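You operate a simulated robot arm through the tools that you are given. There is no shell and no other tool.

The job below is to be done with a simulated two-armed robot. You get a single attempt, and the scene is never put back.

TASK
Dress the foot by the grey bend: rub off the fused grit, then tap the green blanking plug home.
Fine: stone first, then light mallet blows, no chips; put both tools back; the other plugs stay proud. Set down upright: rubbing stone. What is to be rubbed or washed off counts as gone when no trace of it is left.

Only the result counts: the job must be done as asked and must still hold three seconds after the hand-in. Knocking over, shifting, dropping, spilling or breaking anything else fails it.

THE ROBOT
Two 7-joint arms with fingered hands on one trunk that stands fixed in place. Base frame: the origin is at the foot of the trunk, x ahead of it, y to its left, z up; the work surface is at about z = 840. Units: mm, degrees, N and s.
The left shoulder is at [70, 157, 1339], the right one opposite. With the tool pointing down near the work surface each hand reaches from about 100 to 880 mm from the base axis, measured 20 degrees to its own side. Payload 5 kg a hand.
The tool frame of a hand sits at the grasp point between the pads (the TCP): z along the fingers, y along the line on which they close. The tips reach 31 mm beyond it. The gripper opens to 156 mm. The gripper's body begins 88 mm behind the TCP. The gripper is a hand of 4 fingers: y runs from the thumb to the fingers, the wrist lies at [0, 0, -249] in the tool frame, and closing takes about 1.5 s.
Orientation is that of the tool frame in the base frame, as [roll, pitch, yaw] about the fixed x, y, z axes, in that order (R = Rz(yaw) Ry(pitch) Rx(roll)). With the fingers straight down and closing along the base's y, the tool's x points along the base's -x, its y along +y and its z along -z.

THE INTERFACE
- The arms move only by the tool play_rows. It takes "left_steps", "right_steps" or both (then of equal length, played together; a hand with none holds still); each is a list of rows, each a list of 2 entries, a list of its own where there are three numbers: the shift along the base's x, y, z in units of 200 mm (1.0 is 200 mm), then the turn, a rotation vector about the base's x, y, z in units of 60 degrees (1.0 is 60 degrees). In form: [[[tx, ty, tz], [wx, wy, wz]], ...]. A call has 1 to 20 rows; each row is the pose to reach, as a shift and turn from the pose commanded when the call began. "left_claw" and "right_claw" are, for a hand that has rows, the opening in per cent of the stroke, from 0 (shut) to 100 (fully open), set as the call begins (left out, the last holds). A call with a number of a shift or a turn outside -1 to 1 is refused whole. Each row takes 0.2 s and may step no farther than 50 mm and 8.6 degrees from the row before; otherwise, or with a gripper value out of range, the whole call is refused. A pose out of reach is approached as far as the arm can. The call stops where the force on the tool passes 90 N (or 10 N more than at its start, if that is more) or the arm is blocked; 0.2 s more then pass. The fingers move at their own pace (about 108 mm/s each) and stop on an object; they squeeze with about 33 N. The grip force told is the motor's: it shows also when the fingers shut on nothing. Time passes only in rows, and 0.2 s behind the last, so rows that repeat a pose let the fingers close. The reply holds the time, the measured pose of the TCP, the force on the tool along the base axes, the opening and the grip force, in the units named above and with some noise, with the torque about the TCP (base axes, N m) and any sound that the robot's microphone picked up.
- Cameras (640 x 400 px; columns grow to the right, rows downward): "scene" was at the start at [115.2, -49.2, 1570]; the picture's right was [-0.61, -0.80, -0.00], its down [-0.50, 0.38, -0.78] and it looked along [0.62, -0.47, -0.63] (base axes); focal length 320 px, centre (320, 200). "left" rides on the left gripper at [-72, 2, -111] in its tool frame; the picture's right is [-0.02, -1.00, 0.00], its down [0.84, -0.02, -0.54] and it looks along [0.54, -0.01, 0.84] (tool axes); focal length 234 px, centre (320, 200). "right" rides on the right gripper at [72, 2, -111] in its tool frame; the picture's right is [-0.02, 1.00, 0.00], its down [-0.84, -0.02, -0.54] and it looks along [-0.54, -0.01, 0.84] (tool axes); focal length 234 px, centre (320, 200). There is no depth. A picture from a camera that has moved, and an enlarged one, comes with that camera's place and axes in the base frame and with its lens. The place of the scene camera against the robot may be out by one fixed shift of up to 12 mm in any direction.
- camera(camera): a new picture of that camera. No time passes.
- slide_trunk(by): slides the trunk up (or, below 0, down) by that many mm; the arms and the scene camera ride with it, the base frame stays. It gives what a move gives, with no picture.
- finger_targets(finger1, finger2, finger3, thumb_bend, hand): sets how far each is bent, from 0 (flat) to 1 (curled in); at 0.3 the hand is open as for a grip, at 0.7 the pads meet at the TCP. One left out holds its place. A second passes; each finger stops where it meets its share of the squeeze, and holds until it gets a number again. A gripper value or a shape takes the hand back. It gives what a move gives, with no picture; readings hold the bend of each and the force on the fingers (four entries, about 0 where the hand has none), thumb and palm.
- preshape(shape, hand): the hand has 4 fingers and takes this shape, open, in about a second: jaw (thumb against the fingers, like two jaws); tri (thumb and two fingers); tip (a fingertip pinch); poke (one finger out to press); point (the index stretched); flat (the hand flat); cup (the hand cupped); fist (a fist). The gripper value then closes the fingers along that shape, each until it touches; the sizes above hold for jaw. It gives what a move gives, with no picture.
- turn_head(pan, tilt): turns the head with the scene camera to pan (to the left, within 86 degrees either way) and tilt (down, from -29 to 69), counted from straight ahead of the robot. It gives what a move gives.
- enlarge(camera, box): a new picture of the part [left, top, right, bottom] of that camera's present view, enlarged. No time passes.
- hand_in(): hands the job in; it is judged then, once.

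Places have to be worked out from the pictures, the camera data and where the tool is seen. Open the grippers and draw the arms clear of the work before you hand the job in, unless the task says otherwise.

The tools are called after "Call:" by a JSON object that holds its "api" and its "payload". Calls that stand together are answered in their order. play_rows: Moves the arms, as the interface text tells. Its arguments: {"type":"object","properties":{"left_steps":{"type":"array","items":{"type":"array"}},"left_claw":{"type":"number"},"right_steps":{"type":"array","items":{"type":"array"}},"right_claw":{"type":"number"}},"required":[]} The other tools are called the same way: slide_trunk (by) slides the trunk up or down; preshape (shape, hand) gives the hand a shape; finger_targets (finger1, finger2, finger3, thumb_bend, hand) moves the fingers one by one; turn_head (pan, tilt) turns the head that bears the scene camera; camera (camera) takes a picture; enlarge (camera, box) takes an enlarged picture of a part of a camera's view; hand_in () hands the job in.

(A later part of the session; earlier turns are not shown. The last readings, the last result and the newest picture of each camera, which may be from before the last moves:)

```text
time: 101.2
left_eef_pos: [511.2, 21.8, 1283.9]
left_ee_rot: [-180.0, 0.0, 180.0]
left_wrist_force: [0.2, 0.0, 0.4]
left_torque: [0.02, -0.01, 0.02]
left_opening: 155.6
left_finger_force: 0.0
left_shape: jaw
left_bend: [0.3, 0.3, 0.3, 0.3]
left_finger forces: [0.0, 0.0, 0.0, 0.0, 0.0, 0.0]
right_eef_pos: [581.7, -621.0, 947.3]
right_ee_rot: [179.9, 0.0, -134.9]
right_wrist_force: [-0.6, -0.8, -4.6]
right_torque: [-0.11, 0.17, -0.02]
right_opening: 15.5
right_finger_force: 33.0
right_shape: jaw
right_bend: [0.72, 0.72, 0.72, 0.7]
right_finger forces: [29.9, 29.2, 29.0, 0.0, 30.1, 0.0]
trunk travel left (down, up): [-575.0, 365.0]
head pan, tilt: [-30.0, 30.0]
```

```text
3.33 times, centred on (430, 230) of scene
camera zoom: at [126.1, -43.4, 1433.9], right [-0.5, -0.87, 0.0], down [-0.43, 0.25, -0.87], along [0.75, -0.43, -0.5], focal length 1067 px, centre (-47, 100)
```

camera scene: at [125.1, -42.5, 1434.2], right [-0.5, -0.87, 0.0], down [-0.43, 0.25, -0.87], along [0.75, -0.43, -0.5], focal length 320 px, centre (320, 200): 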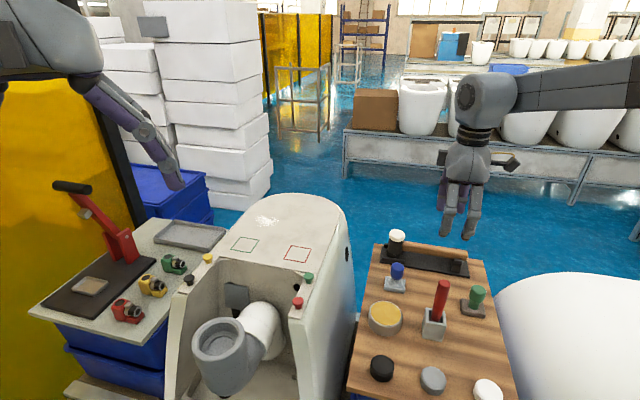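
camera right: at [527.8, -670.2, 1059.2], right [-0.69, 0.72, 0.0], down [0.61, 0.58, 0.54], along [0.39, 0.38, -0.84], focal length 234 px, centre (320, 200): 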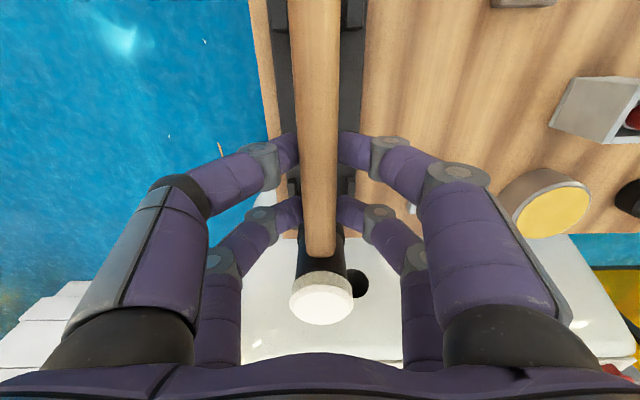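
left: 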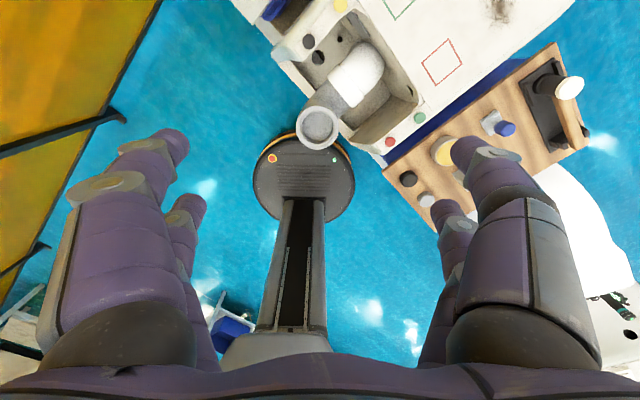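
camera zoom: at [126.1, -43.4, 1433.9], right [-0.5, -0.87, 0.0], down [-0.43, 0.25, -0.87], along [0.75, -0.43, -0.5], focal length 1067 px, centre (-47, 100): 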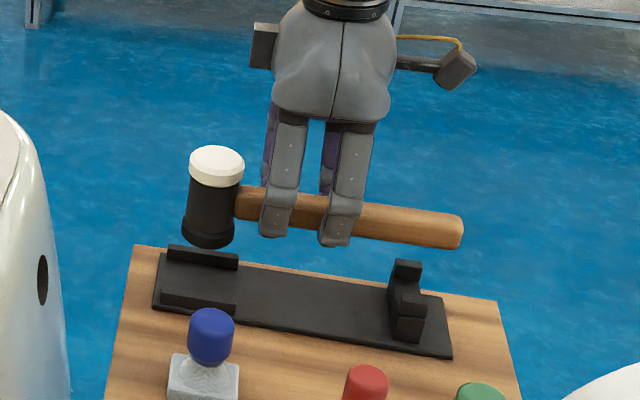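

The mallet is lifted level, weighing about 4 N. I'll raise it and carry it toward the green plug at a safe height.

Call:
{"api": "play_rows", "payload": {"right_steps": [[[0, 0, 0.15], [0, 0, 0]], [[0, 0, 0.35], [0, 0, 0]], [[-0.01, 0.05, 0.55], [0, 0, 0]], [[-0.04, 0.2, 0.6], [0, 0, 0]], [[-0.08, 0.38, 0.6], [0, 0, 0]], [[-0.12, 0.56, 0.6], [0, 0, 0]], [[-0.16, 0.74, 0.6], [0, 0, 0]], [[-0.2, 0.9, 0.6], [0, 0, 0]], [[-0.2, 0.9, 0.6], [0, 0, 0]]]}}

Call:
{"api": "play_rows", "payload": {"right_steps": [[[-0.03, 0.15, 0], [0, 0, 0]], [[-0.05, 0.3, 0], [0, 0, 0]], [[-0.065, 0.42, 0], [0, 0, 0]], [[-0.068, 0.53, 0], [0, 0, 0]], [[-0.068, 0.595, 0], [0, 0, 0]], [[-0.068, 0.595, 0], [0, 0, 0]]]}}

Call:
{"api": "camera", "payload": {"camera": "right"}}

Call:
{"api": "camera", "payload": {"camera": "scene"}}

```text
time: 103.2
left_eef_pos: [512.2, 20.6, 1284.7]
left_ee_rot: [179.9, 0.0, -180.0]
left_wrist_force: [-0.9, -0.1, -0.4]
left_torque: [0.01, -0.03, 0.0]
left_opening: 156.0
left_finger_force: 0.0
left_shape: jaw
left_bend: [0.3, 0.3, 0.3, 0.3]
left_finger forces: [0.0, 0.1, 0.1, 0.0, 0.0, 0.0]
right_eef_pos: [541.8, -439.5, 1068.6]
right_ee_rot: [-180.0, 0.0, -135.0]
right_wrist_force: [-0.2, 0.3, -4.2]
right_torque: [-0.14, 0.18, -0.01]
right_opening: 15.6
right_finger_force: 33.3
right_shape: jaw
right_bend: [0.72, 0.72, 0.72, 0.7]
right_finger forces: [29.9, 29.7, 29.7, 0.0, 30.0, 0.0]
trunk travel left (down, up): [-575.0, 365.0]
head pan, tilt: [-30.0, 30.0]
```

```text
time: 104.5
left_eef_pos: [511.9, 22.7, 1283.5]
left_ee_rot: [-179.9, 0.0, -179.9]
left_wrist_force: [0.5, 0.5, -0.5]
left_torque: [0.02, -0.02, -0.05]
left_opening: 155.9
left_finger_force: 0.1
left_shape: jaw
left_bend: [0.3, 0.3, 0.3, 0.3]
left_finger forces: [0.0, 0.0, 0.1, 0.0, 0.0, 0.0]
right_eef_pos: [527.1, -321.2, 1067.5]
right_ee_rot: [-179.9, 0.1, -135.0]
right_wrist_force: [-0.3, 0.5, -4.8]
right_torque: [-0.1, 0.15, 0.0]
right_opening: 15.8
right_finger_force: 33.1
right_shape: jaw
right_bend: [0.72, 0.72, 0.72, 0.7]
right_finger forces: [29.9, 29.6, 29.5, 0.1, 30.0, 0.0]
trunk travel left (down, up): [-575.0, 365.0]
head pan, tilt: [-30.0, 30.0]
```

```text
taken
camera right: at [473.5, -370.0, 1178.7], right [-0.69, 0.72, 0.0], down [0.61, 0.58, 0.54], along [0.39, 0.38, -0.84], focal length 234 px, centre (320, 200)
```

right: 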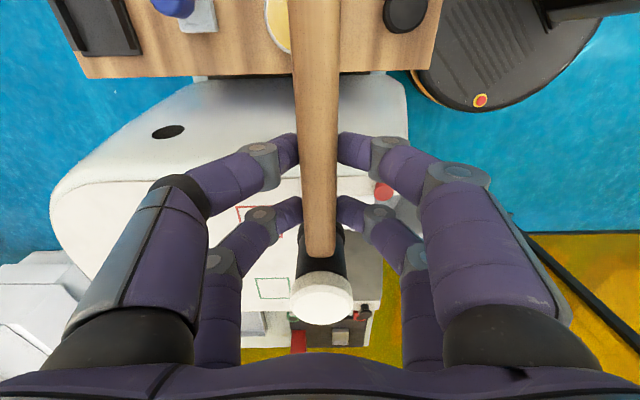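

```text
taken
camera scene: at [125.7, -43.1, 1434.0], right [-0.5, -0.87, 0.0], down [-0.43, 0.25, -0.87], along [0.75, -0.43, -0.5], focal length 320 px, centre (320, 200)
```

scene: 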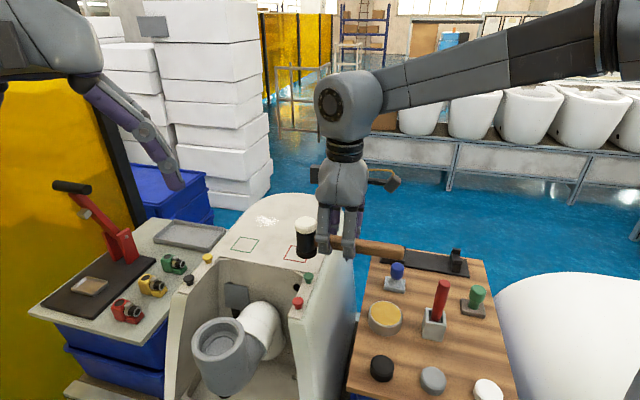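

Zooming the scene camera to compare the head's position with the plug.

Call:
{"api": "enlarge", "payload": {"camera": "scene", "box": [260, 200, 360, 320]}}

Call:
{"api": "enlarge", "payload": {"camera": "right", "box": [220, 160, 420, 340]}}

```text
3.33 times, centred on (310, 260) of scene
camera zoom: at [125.7, -43.1, 1434.0], right [-0.5, -0.87, 0.0], down [-0.43, 0.25, -0.87], along [0.75, -0.43, -0.5], focal length 1067 px, centre (353, 0)
```

zoom: 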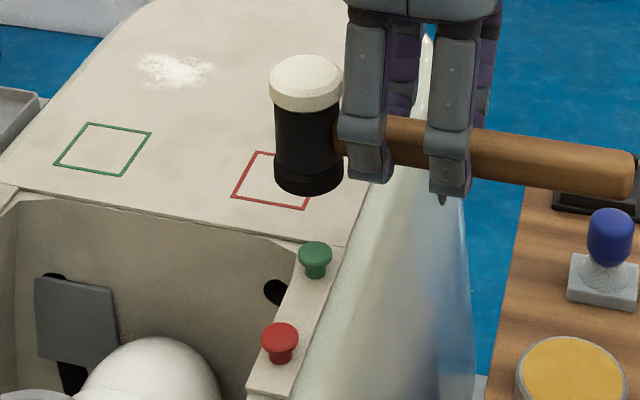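

```text
2.22 times, centred on (320, 250) of right
camera zoom: at [473.5, -370.0, 1178.7], right [-0.69, 0.72, 0.0], down [0.61, 0.58, 0.54], along [0.39, 0.38, -0.84], focal length 520 px, centre (320, 89)
```

zoom: 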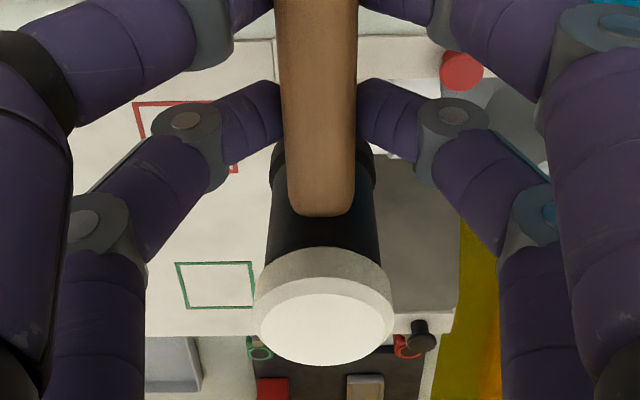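

I need the plug's exact position relative to the head. I'll bring the left hand's camera over to view the plug from the front-left, staying clear of the right hand.

Call:
{"api": "play_rows", "payload": {"left_steps": [[[0.11, -0.1, -0.07], [0, 0, 0]], [[0.22, -0.2, -0.14], [0, 0, 0]], [[0.33, -0.3, -0.21], [0, 0, 0]], [[0.44, -0.4, -0.28], [0, 0, 0]], [[0.55, -0.5, -0.35], [0, 0, 0]], [[0.645, -0.61, -0.42], [0, 0, 0]], [[0.645, -0.61, -0.42], [0, 0, 0]]]}}

Call:
{"api": "camera", "payload": {"camera": "left"}}

```text
time: 106.2
left_eef_pos: [640.0, -99.8, 1199.4]
left_ee_rot: [-179.9, 0.0, 180.0]
left_wrist_force: [0.0, 0.5, -0.1]
left_torque: [-0.02, -0.04, -0.03]
left_opening: 156.0
left_finger_force: 0.1
left_shape: jaw
left_bend: [0.3, 0.3, 0.3, 0.3]
left_finger forces: [0.0, 0.0, 0.0, 0.1, 0.1, 0.1]
right_eef_pos: [528.1, -320.5, 1068.3]
right_ee_rot: [180.0, 0.0, -134.9]
right_wrist_force: [0.2, 0.2, -4.7]
right_torque: [-0.17, 0.13, 0.03]
right_opening: 15.6
right_finger_force: 32.3
right_shape: jaw
right_bend: [0.72, 0.72, 0.72, 0.7]
right_finger forces: [29.9, 29.7, 29.7, 0.1, 30.0, 0.1]
trunk travel left (down, up): [-575.0, 365.0]
head pan, tilt: [-30.0, 30.0]
```

```text
taken
camera left: at [713.2, -97.6, 1310.4], right [0.02, -1.0, 0.0], down [-0.84, -0.02, 0.54], along [-0.54, -0.01, -0.84], focal length 234 px, centre (320, 200)
```

left: 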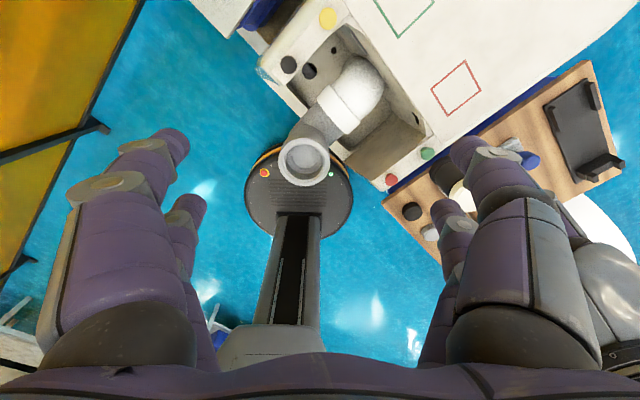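

Call:
{"api": "enlarge", "payload": {"camera": "left", "box": [370, 120, 480, 220]}}

```text
4.00 times, centred on (425, 170) of left
camera zoom: at [713.2, -97.6, 1310.4], right [0.02, -1.0, 0.0], down [-0.84, -0.02, 0.54], along [-0.54, -0.01, -0.84], focal length 937 px, centre (-100, 320)
```

zoom: 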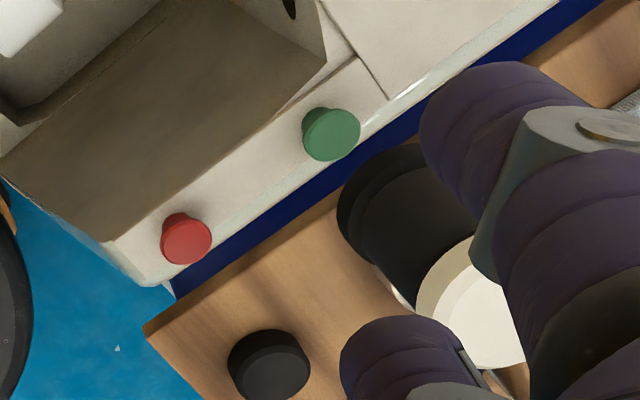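

The left camera gives the plug cap at about (573,-274.5), z≈951. I'll lower the mallet head to roughly 10 mm above the plug and recheck from both cameras.

Call:
{"api": "play_rows", "payload": {"right_steps": [[[0, 0, -0.1], [0, 0, 0]], [[0, 0, -0.18], [0, 0, 0]], [[0, 0, -0.24], [0, 0, 0]], [[0, 0, -0.27], [0, 0, 0]], [[0, 0, -0.27], [0, 0, 0]]]}}

Call:
{"api": "enlarge", "payload": {"camera": "scene", "box": [270, 220, 350, 310]}}

Call:
{"api": "enlarge", "payload": {"camera": "left", "box": [370, 120, 480, 220]}}

```text
time: 107.3
left_eef_pos: [640.2, -100.1, 1199.1]
left_ee_rot: [180.0, 0.0, 179.9]
left_wrist_force: [0.6, 0.3, 0.1]
left_torque: [0.01, -0.03, 0.0]
left_opening: 155.9
left_finger_force: 0.1
left_shape: jaw
left_bend: [0.3, 0.3, 0.3, 0.3]
left_finger forces: [0.1, 0.0, 0.0, 0.1, 0.0, 0.0]
right_eef_pos: [527.7, -322.2, 1013.4]
right_ee_rot: [179.9, 0.0, -134.9]
right_wrist_force: [0.0, 0.2, -4.8]
right_torque: [-0.15, 0.15, -0.03]
right_opening: 15.6
right_finger_force: 32.8
right_shape: jaw
right_bend: [0.72, 0.72, 0.72, 0.7]
right_finger forces: [29.9, 29.6, 29.6, 0.1, 29.9, 0.0]
trunk travel left (down, up): [-575.0, 365.0]
head pan, tilt: [-30.0, 30.0]
```

```text
4.44 times, centred on (310, 265) of scene
camera zoom: at [125.6, -42.6, 1434.0], right [-0.5, -0.87, 0.0], down [-0.43, 0.25, -0.87], along [0.75, -0.43, -0.5], focal length 1423 px, centre (364, -89)
```

zoom: 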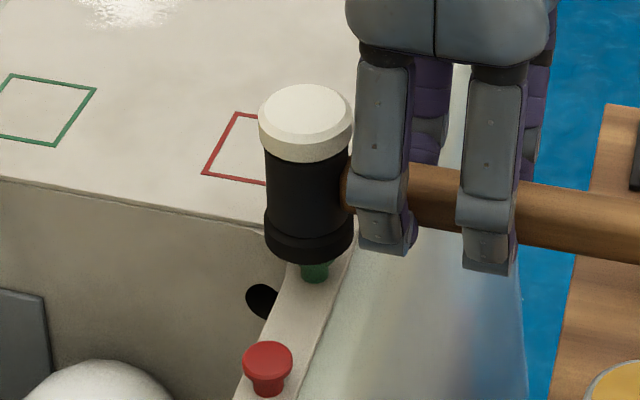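

```text
4.00 times, centred on (425, 170) of left
camera zoom: at [713.1, -98.0, 1310.5], right [0.02, -1.0, 0.0], down [-0.84, -0.02, 0.55], along [-0.54, -0.01, -0.84], focal length 937 px, centre (-100, 320)
```

zoom: 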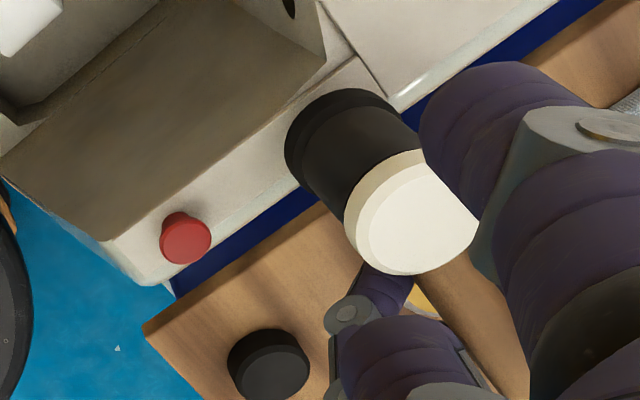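

The head is nearly over the plug, maybe 2–4 mm too far along +e2. I'll shift -3 mm in e2 and lower gently to find touch contact.

Call:
{"api": "play_rows", "payload": {"right_steps": [[[-0.0105, -0.0105, 0], [0, 0, 0]], [[-0.0105, -0.0105, -0.01], [0, 0, 0]], [[-0.0105, -0.0105, -0.02], [0, 0, 0]], [[-0.0105, -0.0105, -0.02], [0, 0, 0]]]}}

Call:
{"api": "enlarge", "payload": {"camera": "scene", "box": [280, 235, 340, 295]}}

```text
time: 108.3
left_eef_pos: [642.0, -100.1, 1199.6]
left_ee_rot: [180.0, -0.1, -179.9]
left_wrist_force: [0.3, 0.7, -0.4]
left_torque: [0.02, -0.03, 0.0]
left_opening: 155.8
left_finger_force: 0.0
left_shape: jaw
left_bend: [0.3, 0.3, 0.3, 0.3]
left_finger forces: [0.0, 0.0, 0.1, 0.0, 0.1, 0.0]
right_eef_pos: [524.9, -323.1, 1009.3]
right_ee_rot: [-180.0, 0.0, -134.9]
right_wrist_force: [0.6, -0.3, -4.3]
right_torque: [-0.15, 0.13, 0.0]
right_opening: 15.5
right_finger_force: 33.1
right_shape: jaw
right_bend: [0.72, 0.72, 0.72, 0.7]
right_finger forces: [29.9, 29.6, 29.6, 0.0, 29.9, 0.0]
trunk travel left (down, up): [-575.0, 365.0]
head pan, tilt: [-30.0, 30.0]
```

```text
6.67 times, centred on (310, 265) of scene
camera zoom: at [125.7, -42.8, 1434.0], right [-0.5, -0.87, 0.0], down [-0.43, 0.25, -0.87], along [0.75, -0.43, -0.5], focal length 2134 px, centre (387, -233)
```

zoom: 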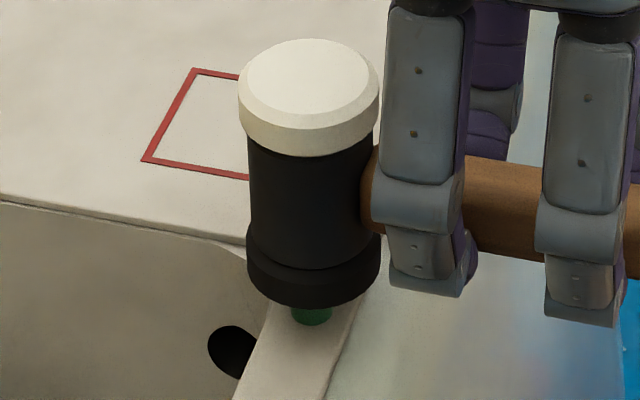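

Horizontally aligned now. Lowering gently toward first contact.

Call:
{"api": "play_rows", "payload": {"right_steps": [[[0, 0, -0.005], [0, 0, 0]], [[0, 0, -0.01], [0, 0, 0]], [[0, 0, -0.01], [0, 0, 0]]]}}

Call:
{"api": "play_rows", "payload": {"right_steps": [[[0, 0, -0.005], [0, 0, 0]], [[0, 0, -0.01], [0, 0, 0]], [[0, 0, -0.01], [0, 0, 0]]]}}

```text
time: 109.2
left_eef_pos: [640.2, -100.7, 1199.1]
left_ee_rot: [180.0, -0.1, -180.0]
left_wrist_force: [0.4, -1.1, 1.0]
left_torque: [-0.02, -0.01, -0.01]
left_opening: 155.9
left_finger_force: 0.1
left_shape: jaw
left_bend: [0.3, 0.3, 0.3, 0.3]
left_finger forces: [0.0, 0.1, 0.1, 0.0, 0.0, 0.0]
right_eef_pos: [525.0, -324.4, 1007.5]
right_ee_rot: [-179.9, -0.1, -135.0]
right_wrist_force: [-2.2, -1.6, -0.1]
right_torque: [-0.05, 0.03, 0.03]
right_opening: 15.5
right_finger_force: 33.4
right_shape: jaw
right_bend: [0.72, 0.72, 0.72, 0.7]
right_finger forces: [29.6, 30.5, 30.0, 0.0, 29.8, 0.0]
trunk travel left (down, up): [-575.0, 365.0]
head pan, tilt: [-30.0, 30.0]
```

```text
time: 110.0
left_eef_pos: [638.7, -101.0, 1200.8]
left_ee_rot: [-180.0, 0.0, -180.0]
left_wrist_force: [0.4, 0.0, 0.3]
left_torque: [-0.01, 0.0, 0.0]
left_opening: 156.0
left_finger_force: 0.0
left_shape: jaw
left_bend: [0.3, 0.3, 0.3, 0.3]
left_finger forces: [0.1, 0.0, 0.1, 0.0, 0.0, 0.0]
right_eef_pos: [524.8, -324.7, 1005.9]
right_ee_rot: [-180.0, 0.0, -134.9]
right_wrist_force: [-3.5, -3.3, 5.2]
right_torque: [0.12, -0.12, -0.01]
right_opening: 15.5
right_finger_force: 33.2
right_shape: jaw
right_bend: [0.72, 0.72, 0.72, 0.7]
right_finger forces: [29.4, 32.0, 32.1, 0.0, 29.4, 0.0]
trunk travel left (down, up): [-575.0, 365.0]
head pan, tilt: [-30.0, 30.0]
```

Contact at TCP z≈1008. Backing off to zero load and checking the alignment image at contact height.

Call:
{"api": "play_rows", "payload": {"right_steps": [[[0, 0, 0.01], [0, 0, 0]], [[0, 0, 0.015], [0, 0, 0]], [[0, 0, 0.015], [0, 0, 0]]]}}

Call:
{"api": "enlarge", "payload": {"camera": "scene", "box": [280, 235, 340, 295]}}

Call:
{"api": "enlarge", "payload": {"camera": "left", "box": [370, 120, 480, 220]}}

```text
time: 110.8
left_eef_pos: [639.6, -100.2, 1199.8]
left_ee_rot: [180.0, 0.0, -179.9]
left_wrist_force: [-0.8, -0.3, -0.5]
left_torque: [0.0, -0.01, 0.01]
left_opening: 156.1
left_finger_force: 0.0
left_shape: jaw
left_bend: [0.3, 0.3, 0.3, 0.3]
left_finger forces: [0.1, 0.0, 0.1, 0.0, 0.1, 0.1]
right_eef_pos: [524.5, -323.8, 1007.8]
right_ee_rot: [179.9, 0.0, -134.9]
right_wrist_force: [-0.8, 0.4, -3.6]
right_torque: [-0.08, 0.14, 0.0]
right_opening: 15.4
right_finger_force: 33.4
right_shape: jaw
right_bend: [0.72, 0.72, 0.72, 0.7]
right_finger forces: [29.8, 31.0, 30.8, 0.0, 30.0, 0.0]
trunk travel left (down, up): [-575.0, 365.0]
head pan, tilt: [-30.0, 30.0]
```

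```text
6.67 times, centred on (310, 265) of scene
camera zoom: at [125.7, -42.8, 1434.0], right [-0.5, -0.87, 0.0], down [-0.43, 0.25, -0.87], along [0.75, -0.43, -0.5], focal length 2134 px, centre (387, -233)
```

zoom: 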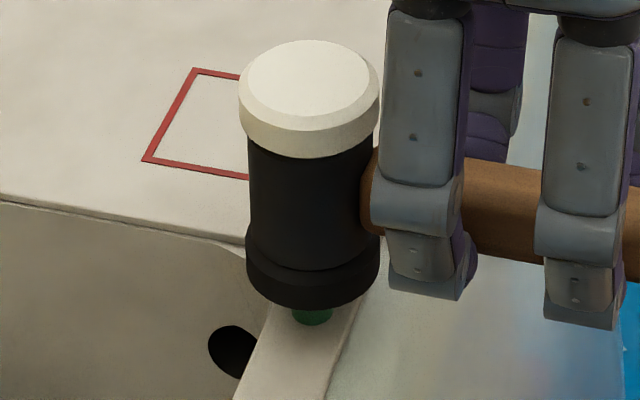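

```text
4.00 times, centred on (425, 170) of left
camera zoom: at [713.1, -98.1, 1310.4], right [0.02, -1.0, 0.0], down [-0.84, -0.02, 0.55], along [-0.54, -0.01, -0.84], focal length 937 px, centre (-100, 320)
```

zoom: 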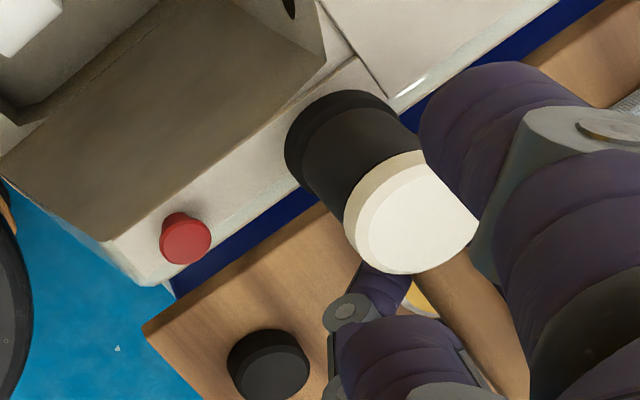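

At contact the head is centred on the plug within about 1 mm. Now one light tap: raise 20 mm, come down at about 115 mm/s to 3 mm below contact, and lift again.

Call:
{"api": "play_rows", "payload": {"right_steps": [[[0, 0, 0.06], [0, 0, 0]], [[0, 0, 0.1], [0, 0, 0]], [[0, 0, 0.1], [0, 0, 0]], [[0, 0, -0.015], [0, 0, 0]], [[0, 0, 0.08], [0, 0, 0]], [[0, 0, 0.1], [0, 0, 0]]]}}

Call:
{"api": "enlarge", "payload": {"camera": "scene", "box": [280, 235, 340, 295]}}

```text
time: 112.2
left_eef_pos: [640.6, -99.7, 1199.2]
left_ee_rot: [180.0, 0.0, -180.0]
left_wrist_force: [-0.2, 0.5, -0.1]
left_torque: [-0.01, 0.01, 0.04]
left_opening: 155.9
left_finger_force: 0.2
left_shape: jaw
left_bend: [0.3, 0.3, 0.3, 0.3]
left_finger forces: [0.0, 0.0, 0.1, 0.1, 0.1, 0.0]
right_eef_pos: [525.6, -323.5, 1028.6]
right_ee_rot: [-179.9, 0.0, -134.9]
right_wrist_force: [0.3, -0.4, -4.4]
right_torque: [-0.14, 0.15, 0.03]
right_opening: 15.7
right_finger_force: 32.9
right_shape: jaw
right_bend: [0.72, 0.72, 0.72, 0.7]
right_finger forces: [29.9, 30.8, 30.7, 0.1, 30.0, 0.1]
trunk travel left (down, up): [-575.0, 365.0]
head pan, tilt: [-30.0, 30.0]
```

```text
6.67 times, centred on (310, 265) of scene
camera zoom: at [126.0, -42.9, 1434.0], right [-0.5, -0.87, 0.0], down [-0.43, 0.25, -0.87], along [0.75, -0.43, -0.5], focal length 2134 px, centre (387, -233)
```

zoom: 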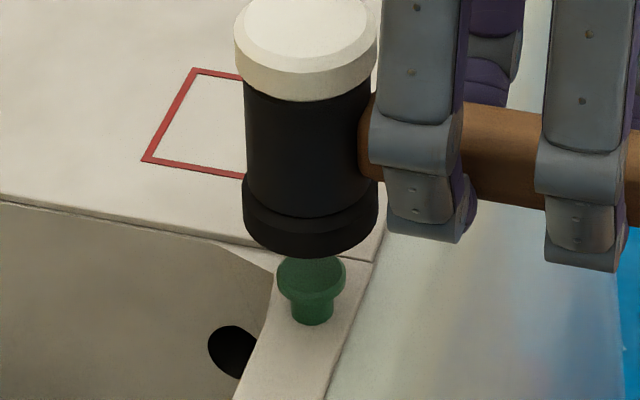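

No sound and no visible change, so the quick reversal probably didn't reach the plug. I'll repeat with a short dwell at the bottom.

Call:
{"api": "play_rows", "payload": {"right_steps": [[[0, 0, 0], [0, 0, 0]], [[0, 0, -0.115], [0, 0, 0]], [[0, 0, -0.12], [0, 0, 0]]]}}

```text
time: 113.0
left_eef_pos: [638.6, -100.2, 1198.5]
left_ee_rot: [180.0, 0.0, 180.0]
left_wrist_force: [-0.1, 0.5, 0.6]
left_torque: [-0.05, 0.01, -0.03]
left_opening: 156.2
left_finger_force: 0.1
left_shape: jaw
left_bend: [0.3, 0.3, 0.3, 0.3]
left_finger forces: [0.0, 0.0, 0.0, 0.0, 0.0, 0.1]
right_eef_pos: [524.8, -324.1, 1007.1]
right_ee_rot: [-179.9, 0.1, -135.0]
right_wrist_force: [-1.5, -2.6, 3.2]
right_torque: [0.08, -0.08, 0.01]
right_opening: 15.8
right_finger_force: 32.9
right_shape: jaw
right_bend: [0.72, 0.72, 0.72, 0.7]
right_finger forces: [29.8, 31.7, 32.1, 0.0, 29.7, 0.1]
trunk travel left (down, up): [-575.0, 365.0]
head pan, tilt: [-30.0, 30.0]
```

Contact, but the plug didn't move, so this was too soft. I'll try a somewhat quicker tap of about 165 mm/s from 30 mm.

Call:
{"api": "play_rows", "payload": {"right_steps": [[[0, 0, 0.1], [0, 0, 0]], [[0, 0, 0.165], [0, 0, 0]], [[0, 0, 0.165], [0, 0, 0]], [[0, 0, 0.165], [0, 0, 0]], [[0, 0, 0.0], [0, 0, 0]], [[0, 0, 0.1], [0, 0, 0]], [[0, 0, 0.15], [0, 0, 0]]]}}

Call:
{"api": "enlarge", "payload": {"camera": "scene", "box": [280, 235, 340, 295]}}

```text
time: 114.5
left_eef_pos: [640.0, -100.1, 1197.7]
left_ee_rot: [179.9, 0.0, -180.0]
left_wrist_force: [0.6, -0.6, 0.1]
left_torque: [0.0, 0.0, 0.01]
left_opening: 155.8
left_finger_force: 0.0
left_shape: jaw
left_bend: [0.3, 0.3, 0.3, 0.3]
left_finger forces: [0.0, 0.1, 0.0, 0.0, 0.0, 0.0]
right_eef_pos: [525.4, -323.2, 1033.4]
right_ee_rot: [-180.0, 0.0, -134.9]
right_wrist_force: [0.6, 0.2, -4.0]
right_torque: [-0.15, 0.12, -0.01]
right_opening: 15.5
right_finger_force: 32.9
right_shape: jaw
right_bend: [0.72, 0.72, 0.72, 0.7]
right_finger forces: [30.1, 30.9, 30.7, 0.1, 30.3, 0.0]
trunk travel left (down, up): [-575.0, 365.0]
head pan, tilt: [-30.0, 30.0]
```

```text
6.67 times, centred on (310, 265) of scene
camera zoom: at [125.4, -42.5, 1434.1], right [-0.5, -0.87, 0.0], down [-0.43, 0.25, -0.87], along [0.75, -0.43, -0.5], focal length 2134 px, centre (387, -233)
```

zoom: 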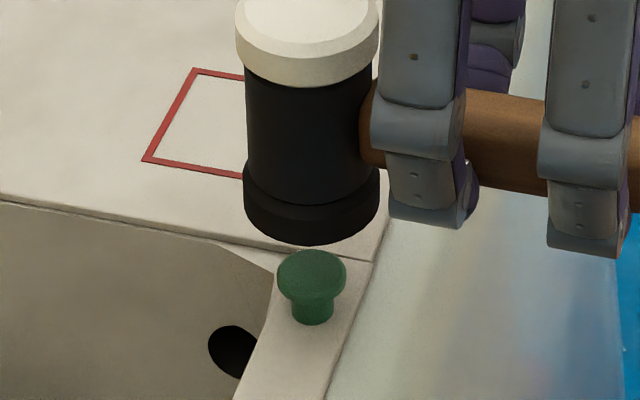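

Still no movement. The contact probably comes where the motion is already slowing, so I'll use a two-row constant-speed stroke (about 150 mm/s) that passes through the contact height and then retracts.

Call:
{"api": "play_rows", "payload": {"right_steps": [[[0, 0, 0.1], [0, 0, 0]], [[0, 0, 0.12], [0, 0, 0]], [[0, 0, 0.12], [0, 0, 0]], [[0, 0, -0.03], [0, 0, 0]], [[0, 0, -0.18], [0, 0, 0]], [[0, 0, -0.03], [0, 0, 0]], [[0, 0, 0.05], [0, 0, 0]]]}}

Call:
{"api": "enlarge", "payload": {"camera": "scene", "box": [280, 235, 340, 295]}}

```text
time: 116.2
left_eef_pos: [641.1, -100.6, 1199.7]
left_ee_rot: [180.0, 0.0, -180.0]
left_wrist_force: [0.2, -0.2, -0.2]
left_torque: [0.0, 0.0, 0.0]
left_opening: 155.8
left_finger_force: 0.0
left_shape: jaw
left_bend: [0.3, 0.3, 0.3, 0.3]
left_finger forces: [0.1, 0.0, 0.0, 0.0, 0.0, 0.0]
right_eef_pos: [523.9, -323.4, 1045.8]
right_ee_rot: [-180.0, 0.1, -134.9]
right_wrist_force: [-0.6, 0.5, -4.5]
right_torque: [-0.13, 0.1, -0.02]
right_opening: 15.6
right_finger_force: 33.1
right_shape: jaw
right_bend: [0.72, 0.72, 0.72, 0.7]
right_finger forces: [30.3, 30.9, 30.9, 0.0, 30.1, 0.0]
trunk travel left (down, up): [-575.0, 365.0]
head pan, tilt: [-30.0, 30.0]
```

```text
6.67 times, centred on (310, 265) of scene
camera zoom: at [125.7, -42.7, 1434.0], right [-0.5, -0.87, 0.0], down [-0.43, 0.25, -0.87], along [0.75, -0.43, -0.5], focal length 2134 px, centre (387, -233)
```

zoom: 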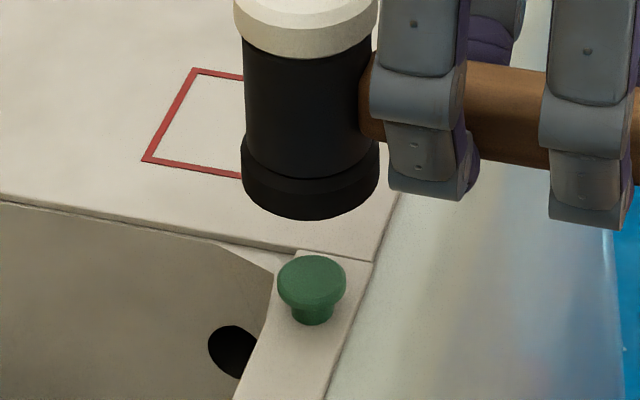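

The plug went down by about 2–3 mm, so this stroke works without stopping or noise. Repeating the same light blow.

Call:
{"api": "play_rows", "payload": {"right_steps": [[[0, 0, 0.06], [0, 0, 0]], [[0, 0, 0.06], [0, 0, 0]], [[0, 0, -0.09], [0, 0, 0]], [[0, 0, -0.24], [0, 0, 0]], [[0, 0, -0.09], [0, 0, 0]], [[0, 0, 0.0], [0, 0, 0]], [[0, 0, 0.0], [0, 0, 0]]]}}

Call:
{"api": "enlarge", "payload": {"camera": "scene", "box": [280, 235, 340, 295]}}

```text
time: 117.8
left_eef_pos: [640.3, -100.8, 1198.4]
left_ee_rot: [180.0, 0.0, -180.0]
left_wrist_force: [0.3, -0.8, 0.5]
left_torque: [0.0, -0.02, 0.0]
left_opening: 155.7
left_finger_force: 0.0
left_shape: jaw
left_bend: [0.3, 0.3, 0.3, 0.3]
left_finger forces: [0.0, 0.0, 0.1, 0.0, 0.0, 0.0]
right_eef_pos: [524.0, -323.2, 1044.7]
right_ee_rot: [179.8, 0.1, -134.9]
right_wrist_force: [0.1, 0.1, -5.3]
right_torque: [-0.13, 0.14, -0.01]
right_opening: 15.5
right_finger_force: 32.8
right_shape: jaw
right_bend: [0.72, 0.72, 0.72, 0.7]
right_finger forces: [30.2, 30.8, 31.0, 0.0, 30.2, 0.0]
trunk travel left (down, up): [-575.0, 365.0]
head pan, tilt: [-30.0, 30.0]
```

```text
6.67 times, centred on (310, 265) of scene
camera zoom: at [126.3, -43.0, 1433.9], right [-0.5, -0.87, 0.0], down [-0.43, 0.25, -0.87], along [0.75, -0.43, -0.5], focal length 2134 px, centre (387, -233)
```

zoom: 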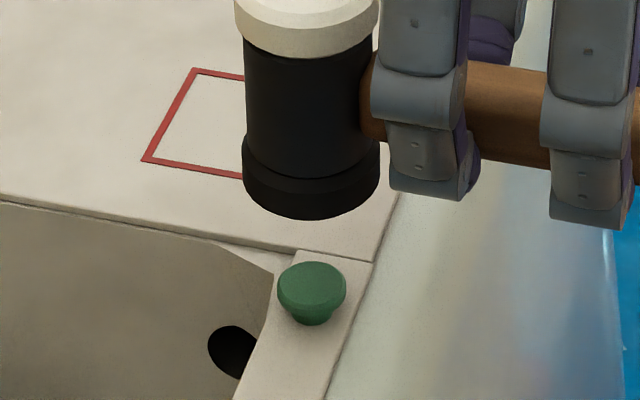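

Another 3 mm in. Repeating with the stroke shifted slightly lower.

Call:
{"api": "play_rows", "payload": {"right_steps": [[[0, 0, 0.05], [0, 0, 0]], [[0, 0, 0.05], [0, 0, 0]], [[0, 0, -0.1], [0, 0, 0]], [[0, 0, -0.25], [0, 0, 0]], [[0, 0, -0.1], [0, 0, 0]], [[0, 0, 0.0], [0, 0, 0]], [[0, 0, 0.0], [0, 0, 0]]]}}

Call:
{"api": "enlarge", "payload": {"camera": "scene", "box": [280, 235, 340, 295]}}

```text
time: 119.3
left_eef_pos: [640.5, -100.3, 1198.1]
left_ee_rot: [-180.0, -0.1, -179.9]
left_wrist_force: [-0.3, -0.1, 0.4]
left_torque: [0.01, -0.01, 0.04]
left_opening: 155.9
left_finger_force: 0.0
left_shape: jaw
left_bend: [0.3, 0.3, 0.3, 0.3]
left_finger forces: [0.0, 0.0, 0.0, 0.1, 0.0, 0.1]
right_eef_pos: [525.2, -325.9, 1044.9]
right_ee_rot: [179.9, 0.0, -134.9]
right_wrist_force: [-0.1, -0.3, -4.4]
right_torque: [-0.11, 0.15, -0.02]
right_opening: 15.3
right_finger_force: 33.1
right_shape: jaw
right_bend: [0.72, 0.72, 0.72, 0.7]
right_finger forces: [30.3, 30.7, 30.9, 0.1, 30.4, 0.0]
trunk travel left (down, up): [-575.0, 365.0]
head pan, tilt: [-30.0, 30.0]
```

```text
6.67 times, centred on (310, 265) of scene
camera zoom: at [126.4, -43.1, 1433.9], right [-0.5, -0.87, 0.0], down [-0.43, 0.25, -0.87], along [0.75, -0.43, -0.5], focal length 2134 px, centre (387, -233)
```

zoom: 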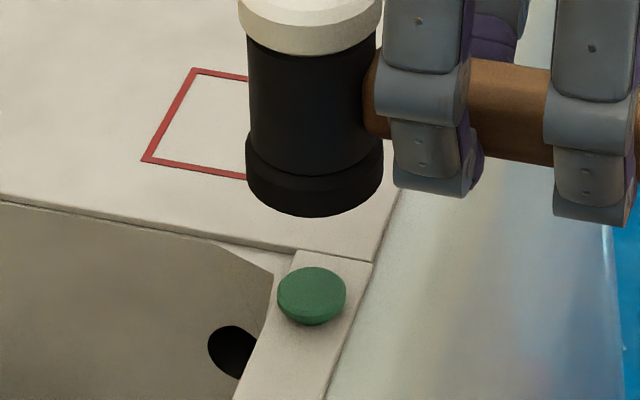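

The plug is nearly seated. A closer look to judge what remains.

Call:
{"api": "enlarge", "payload": {"camera": "scene", "box": [295, 265, 325, 290]}}

Call:
{"api": "enlarge", "payload": {"camera": "scene", "box": [283, 285, 313, 310]}}

Call:
{"api": "enlarge", "payload": {"camera": "left", "box": [400, 130, 460, 170]}}

```text
16.00 times, centred on (310, 278) of scene
camera zoom: at [126.4, -43.1, 1433.9], right [-0.5, -0.87, 0.0], down [-0.43, 0.25, -0.87], along [0.75, -0.43, -0.5], focal length 5123 px, centre (480, -1040)
```

zoom: 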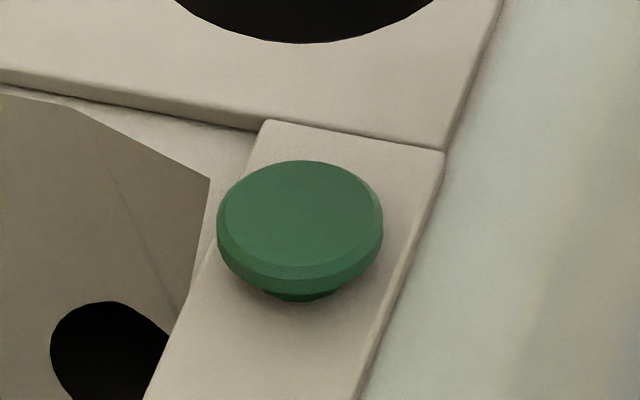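

```text
16.00 times, centred on (298, 298) of scene
camera zoom: at [126.4, -43.1, 1433.9], right [-0.5, -0.87, 0.0], down [-0.43, 0.25, -0.87], along [0.75, -0.43, -0.5], focal length 5123 px, centre (672, -1360)
```

zoom: 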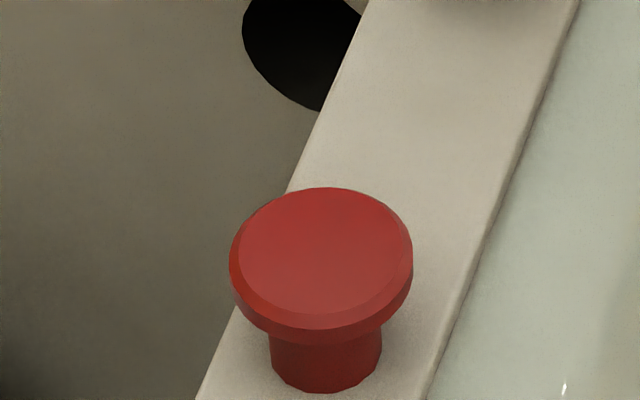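

```text
10.00 times, centred on (430, 150) of left
camera zoom: at [713.7, -98.5, 1310.0], right [0.02, -1.0, 0.0], down [-0.84, -0.02, 0.55], along [-0.55, -0.01, -0.84], focal length 2342 px, centre (-780, 700)
```

zoom: 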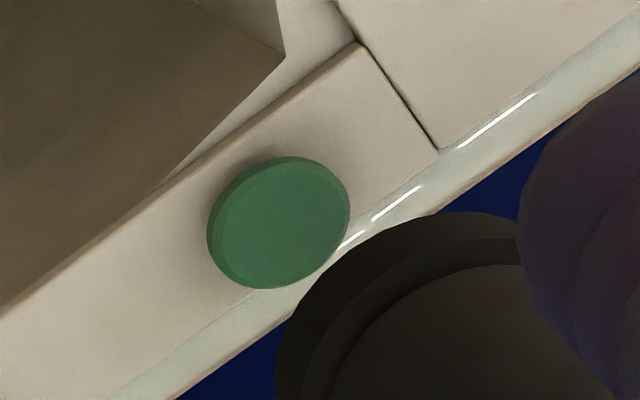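

About 6 mm of gap remains under the cap (the untouched red one shows about 13 mm). Continuing with equal light blows, shifting the stroke down to match.

Call:
{"api": "play_rows", "payload": {"right_steps": [[[0, 0, 0.05], [0, 0, 0]], [[0, 0, 0.05], [0, 0, 0]], [[0, 0, -0.11], [0, 0, 0]], [[0, 0, -0.265], [0, 0, 0]], [[0, 0, -0.11], [0, 0, 0]], [[0, 0, 0.0], [0, 0, 0]], [[0, 0, 0.0], [0, 0, 0]]]}}

Call:
{"api": "enlarge", "payload": {"camera": "scene", "box": [280, 235, 340, 295]}}

Call:
{"api": "enlarge", "payload": {"camera": "scene", "box": [295, 265, 325, 290]}}

```text
time: 121.0
left_eef_pos: [640.6, -100.1, 1198.0]
left_ee_rot: [180.0, 0.0, 180.0]
left_wrist_force: [-0.4, -0.6, -0.5]
left_torque: [0.01, 0.03, 0.0]
left_opening: 156.0
left_finger_force: 0.0
left_shape: jaw
left_bend: [0.3, 0.3, 0.3, 0.3]
left_finger forces: [0.0, 0.1, 0.0, 0.0, 0.0, 0.0]
right_eef_pos: [525.3, -324.6, 1045.0]
right_ee_rot: [179.9, 0.0, -134.9]
right_wrist_force: [0.7, 0.8, -4.3]
right_torque: [-0.09, 0.12, -0.01]
right_opening: 15.6
right_finger_force: 33.1
right_shape: jaw
right_bend: [0.72, 0.72, 0.72, 0.7]
right_finger forces: [30.3, 30.9, 30.9, 0.0, 30.1, 0.1]
trunk travel left (down, up): [-575.0, 365.0]
head pan, tilt: [-30.0, 30.0]
```

```text
6.67 times, centred on (310, 265) of scene
camera zoom: at [126.5, -43.2, 1433.9], right [-0.5, -0.87, 0.0], down [-0.43, 0.25, -0.87], along [0.75, -0.43, -0.5], focal length 2134 px, centre (387, -233)
```

zoom: 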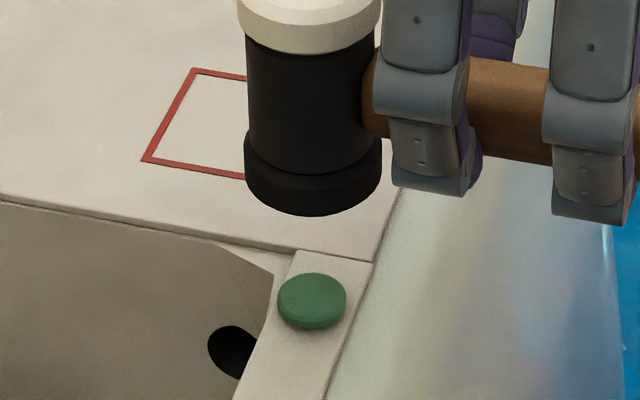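

```text
16.00 times, centred on (310, 278) of scene
camera zoom: at [126.5, -43.2, 1433.9], right [-0.5, -0.87, 0.0], down [-0.43, 0.25, -0.87], along [0.75, -0.43, -0.5], focal length 5123 px, centre (480, -1040)
```

zoom: 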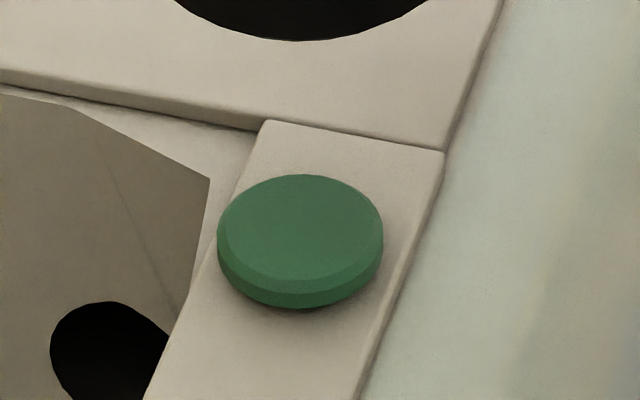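

Another 2.5 mm; roughly 3 mm to go. Another light blow.

Call:
{"api": "play_rows", "payload": {"right_steps": [[[0, 0, 0.04], [0, 0, 0]], [[0, 0, 0.04], [0, 0, 0]], [[0, 0, -0.12], [0, 0, 0]], [[0, 0, -0.275], [0, 0, 0]], [[0, 0, -0.12], [0, 0, 0]], [[0, 0, 0.0], [0, 0, 0]], [[0, 0, 0.0], [0, 0, 0]]]}}

Call:
{"api": "enlarge", "payload": {"camera": "scene", "box": [295, 265, 325, 290]}}

```text
time: 122.5
left_eef_pos: [641.0, -100.7, 1199.3]
left_ee_rot: [180.0, -0.1, 179.9]
left_wrist_force: [0.7, 0.3, 0.1]
left_torque: [0.02, 0.01, 0.0]
left_opening: 156.0
left_finger_force: 0.0
left_shape: jaw
left_bend: [0.3, 0.3, 0.3, 0.3]
left_finger forces: [0.0, 0.1, 0.0, 0.1, 0.1, 0.1]
right_eef_pos: [525.9, -323.9, 1044.2]
right_ee_rot: [179.9, 0.1, -135.0]
right_wrist_force: [-0.4, 0.2, -4.9]
right_torque: [-0.11, 0.16, 0.01]
right_opening: 15.1
right_finger_force: 33.3
right_shape: jaw
right_bend: [0.72, 0.72, 0.72, 0.7]
right_finger forces: [30.3, 31.0, 30.9, 0.1, 30.3, 0.0]
trunk travel left (down, up): [-575.0, 365.0]
head pan, tilt: [-30.0, 30.0]
```

```text
16.00 times, centred on (310, 278) of scene
camera zoom: at [126.5, -43.2, 1433.9], right [-0.5, -0.87, 0.0], down [-0.43, 0.25, -0.87], along [0.75, -0.43, -0.5], focal length 5123 px, centre (480, -1040)
```

zoom: 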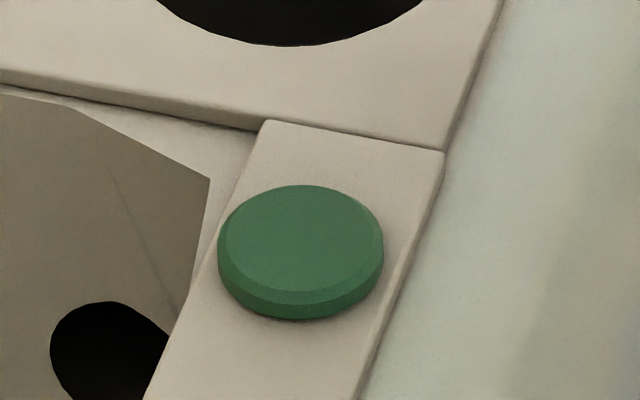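

About 1.5 mm left. One more equal tap.

Call:
{"api": "play_rows", "payload": {"right_steps": [[[0, 0, 0.03], [0, 0, 0]], [[0, 0, 0.03], [0, 0, 0]], [[0, 0, -0.13], [0, 0, 0]], [[0, 0, -0.28], [0, 0, 0]], [[0, 0, -0.13], [0, 0, 0]], [[0, 0, 0.0], [0, 0, 0]], [[0, 0, 0.0], [0, 0, 0]]]}}

Call:
{"api": "enlarge", "payload": {"camera": "scene", "box": [295, 265, 325, 290]}}

Call:
{"api": "enlarge", "payload": {"camera": "left", "box": [400, 130, 460, 170]}}

```text
time: 124.2
left_eef_pos: [640.7, -100.6, 1197.6]
left_ee_rot: [-179.9, -0.1, -180.0]
left_wrist_force: [-0.3, 0.5, -0.7]
left_torque: [-0.01, 0.03, 0.0]
left_opening: 155.9
left_finger_force: 0.1
left_shape: jaw
left_bend: [0.3, 0.3, 0.3, 0.3]
left_finger forces: [0.0, 0.1, 0.0, 0.0, 0.0, 0.0]
right_eef_pos: [525.9, -326.0, 1045.2]
right_ee_rot: [179.9, 0.0, -135.0]
right_wrist_force: [1.3, -0.3, -5.5]
right_torque: [-0.13, 0.18, 0.01]
right_opening: 15.7
right_finger_force: 33.3
right_shape: jaw
right_bend: [0.72, 0.72, 0.72, 0.7]
right_finger forces: [30.3, 31.1, 31.1, 0.0, 30.4, 0.0]
trunk travel left (down, up): [-575.0, 365.0]
head pan, tilt: [-30.0, 30.0]
```

```text
16.00 times, centred on (310, 278) of scene
camera zoom: at [126.4, -43.3, 1433.9], right [-0.5, -0.87, 0.0], down [-0.43, 0.25, -0.87], along [0.75, -0.43, -0.5], focal length 5123 px, centre (480, -1040)
```

zoom: 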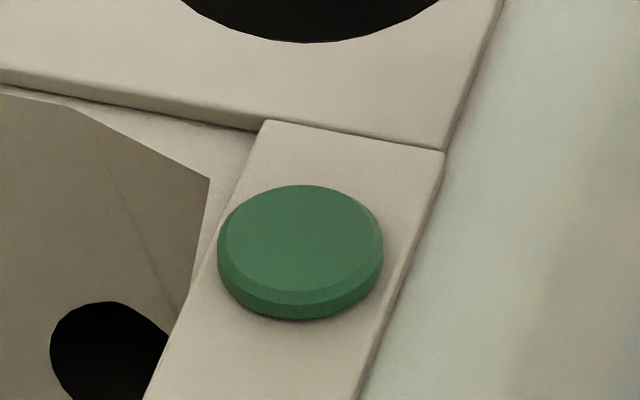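

```text
10.00 times, centred on (430, 150) of left
camera zoom: at [713.8, -98.6, 1309.9], right [0.02, -1.0, 0.0], down [-0.84, -0.02, 0.55], along [-0.55, -0.01, -0.84], focal length 2342 px, centre (-780, 700)
```

zoom: 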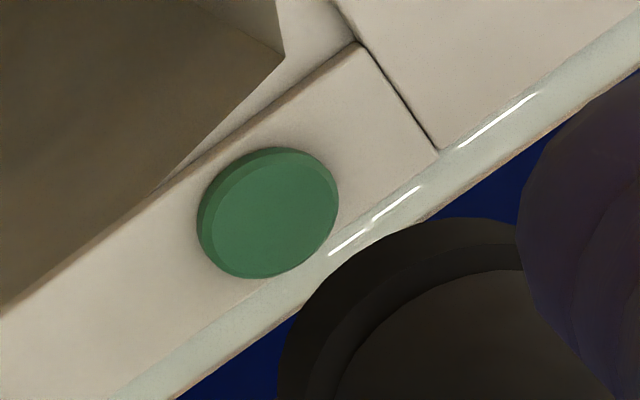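

The last tap moved nothing and the cap sits on the rim: total travel about 13 mm, equal to the initial gap. So the green plug is home. Next I'll lift the mallet away and check whether it shifted in the grip.

Call:
{"api": "play_rows", "payload": {"right_steps": [[[0, 0, 0.12], [0, 0, 0]], [[0, 0, 0.12], [0, 0, 0]]]}}

Call:
{"api": "camera", "payload": {"camera": "right"}}

Call:
{"api": "enlarge", "payload": {"camera": "right", "box": [220, 160, 420, 340]}}

Call:
{"api": "enlarge", "payload": {"camera": "scene", "box": [240, 230, 340, 330]}}

```text
time: 124.8
left_eef_pos: [640.9, -100.4, 1198.8]
left_ee_rot: [-180.0, -0.1, -180.0]
left_wrist_force: [0.3, -0.4, -0.2]
left_torque: [0.03, 0.01, -0.02]
left_opening: 155.9
left_finger_force: 0.0
left_shape: jaw
left_bend: [0.3, 0.3, 0.3, 0.3]
left_finger forces: [0.1, 0.0, 0.1, 0.0, 0.1, 0.0]
right_eef_pos: [524.4, -324.9, 1068.4]
right_ee_rot: [179.9, 0.0, -135.0]
right_wrist_force: [0.3, 0.8, -4.7]
right_torque: [-0.12, 0.18, 0.01]
right_opening: 15.5
right_finger_force: 32.7
right_shape: jaw
right_bend: [0.72, 0.72, 0.72, 0.7]
right_finger forces: [30.2, 31.1, 31.2, 0.0, 30.3, 0.1]
trunk travel left (down, up): [-575.0, 365.0]
head pan, tilt: [-30.0, 30.0]
```

```text
taken
camera right: at [470.8, -373.7, 1179.9], right [-0.69, 0.72, 0.0], down [0.61, 0.58, 0.54], along [0.39, 0.38, -0.84], focal length 234 px, centre (320, 200)
```

right: 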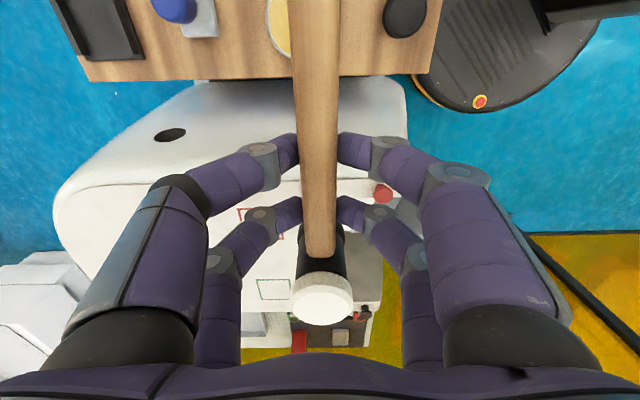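

```text
2.22 times, centred on (320, 250) of right
camera zoom: at [470.8, -373.7, 1179.9], right [-0.69, 0.72, 0.0], down [0.61, 0.58, 0.54], along [0.39, 0.38, -0.84], focal length 520 px, centre (320, 89)
```

zoom: 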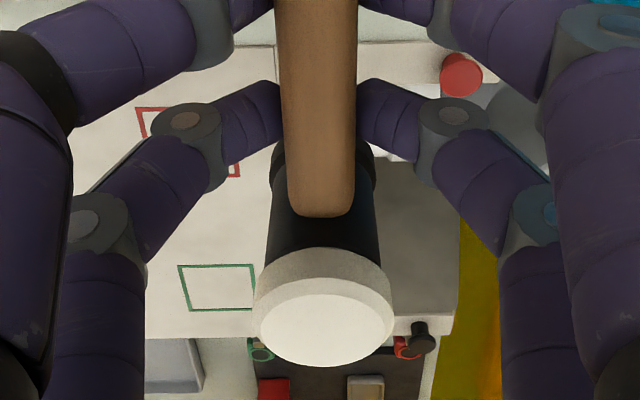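

```text
4.00 times, centred on (290, 280) of scene
camera zoom: at [126.5, -43.2, 1433.9], right [-0.5, -0.87, 0.0], down [-0.43, 0.25, -0.87], along [0.75, -0.43, -0.5], focal length 1281 px, centre (440, -120)
```

zoom: 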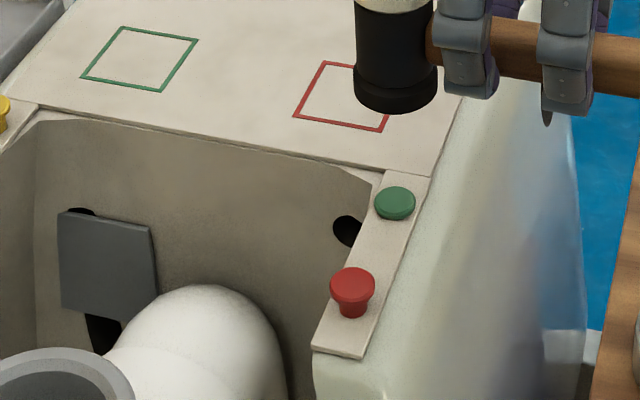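

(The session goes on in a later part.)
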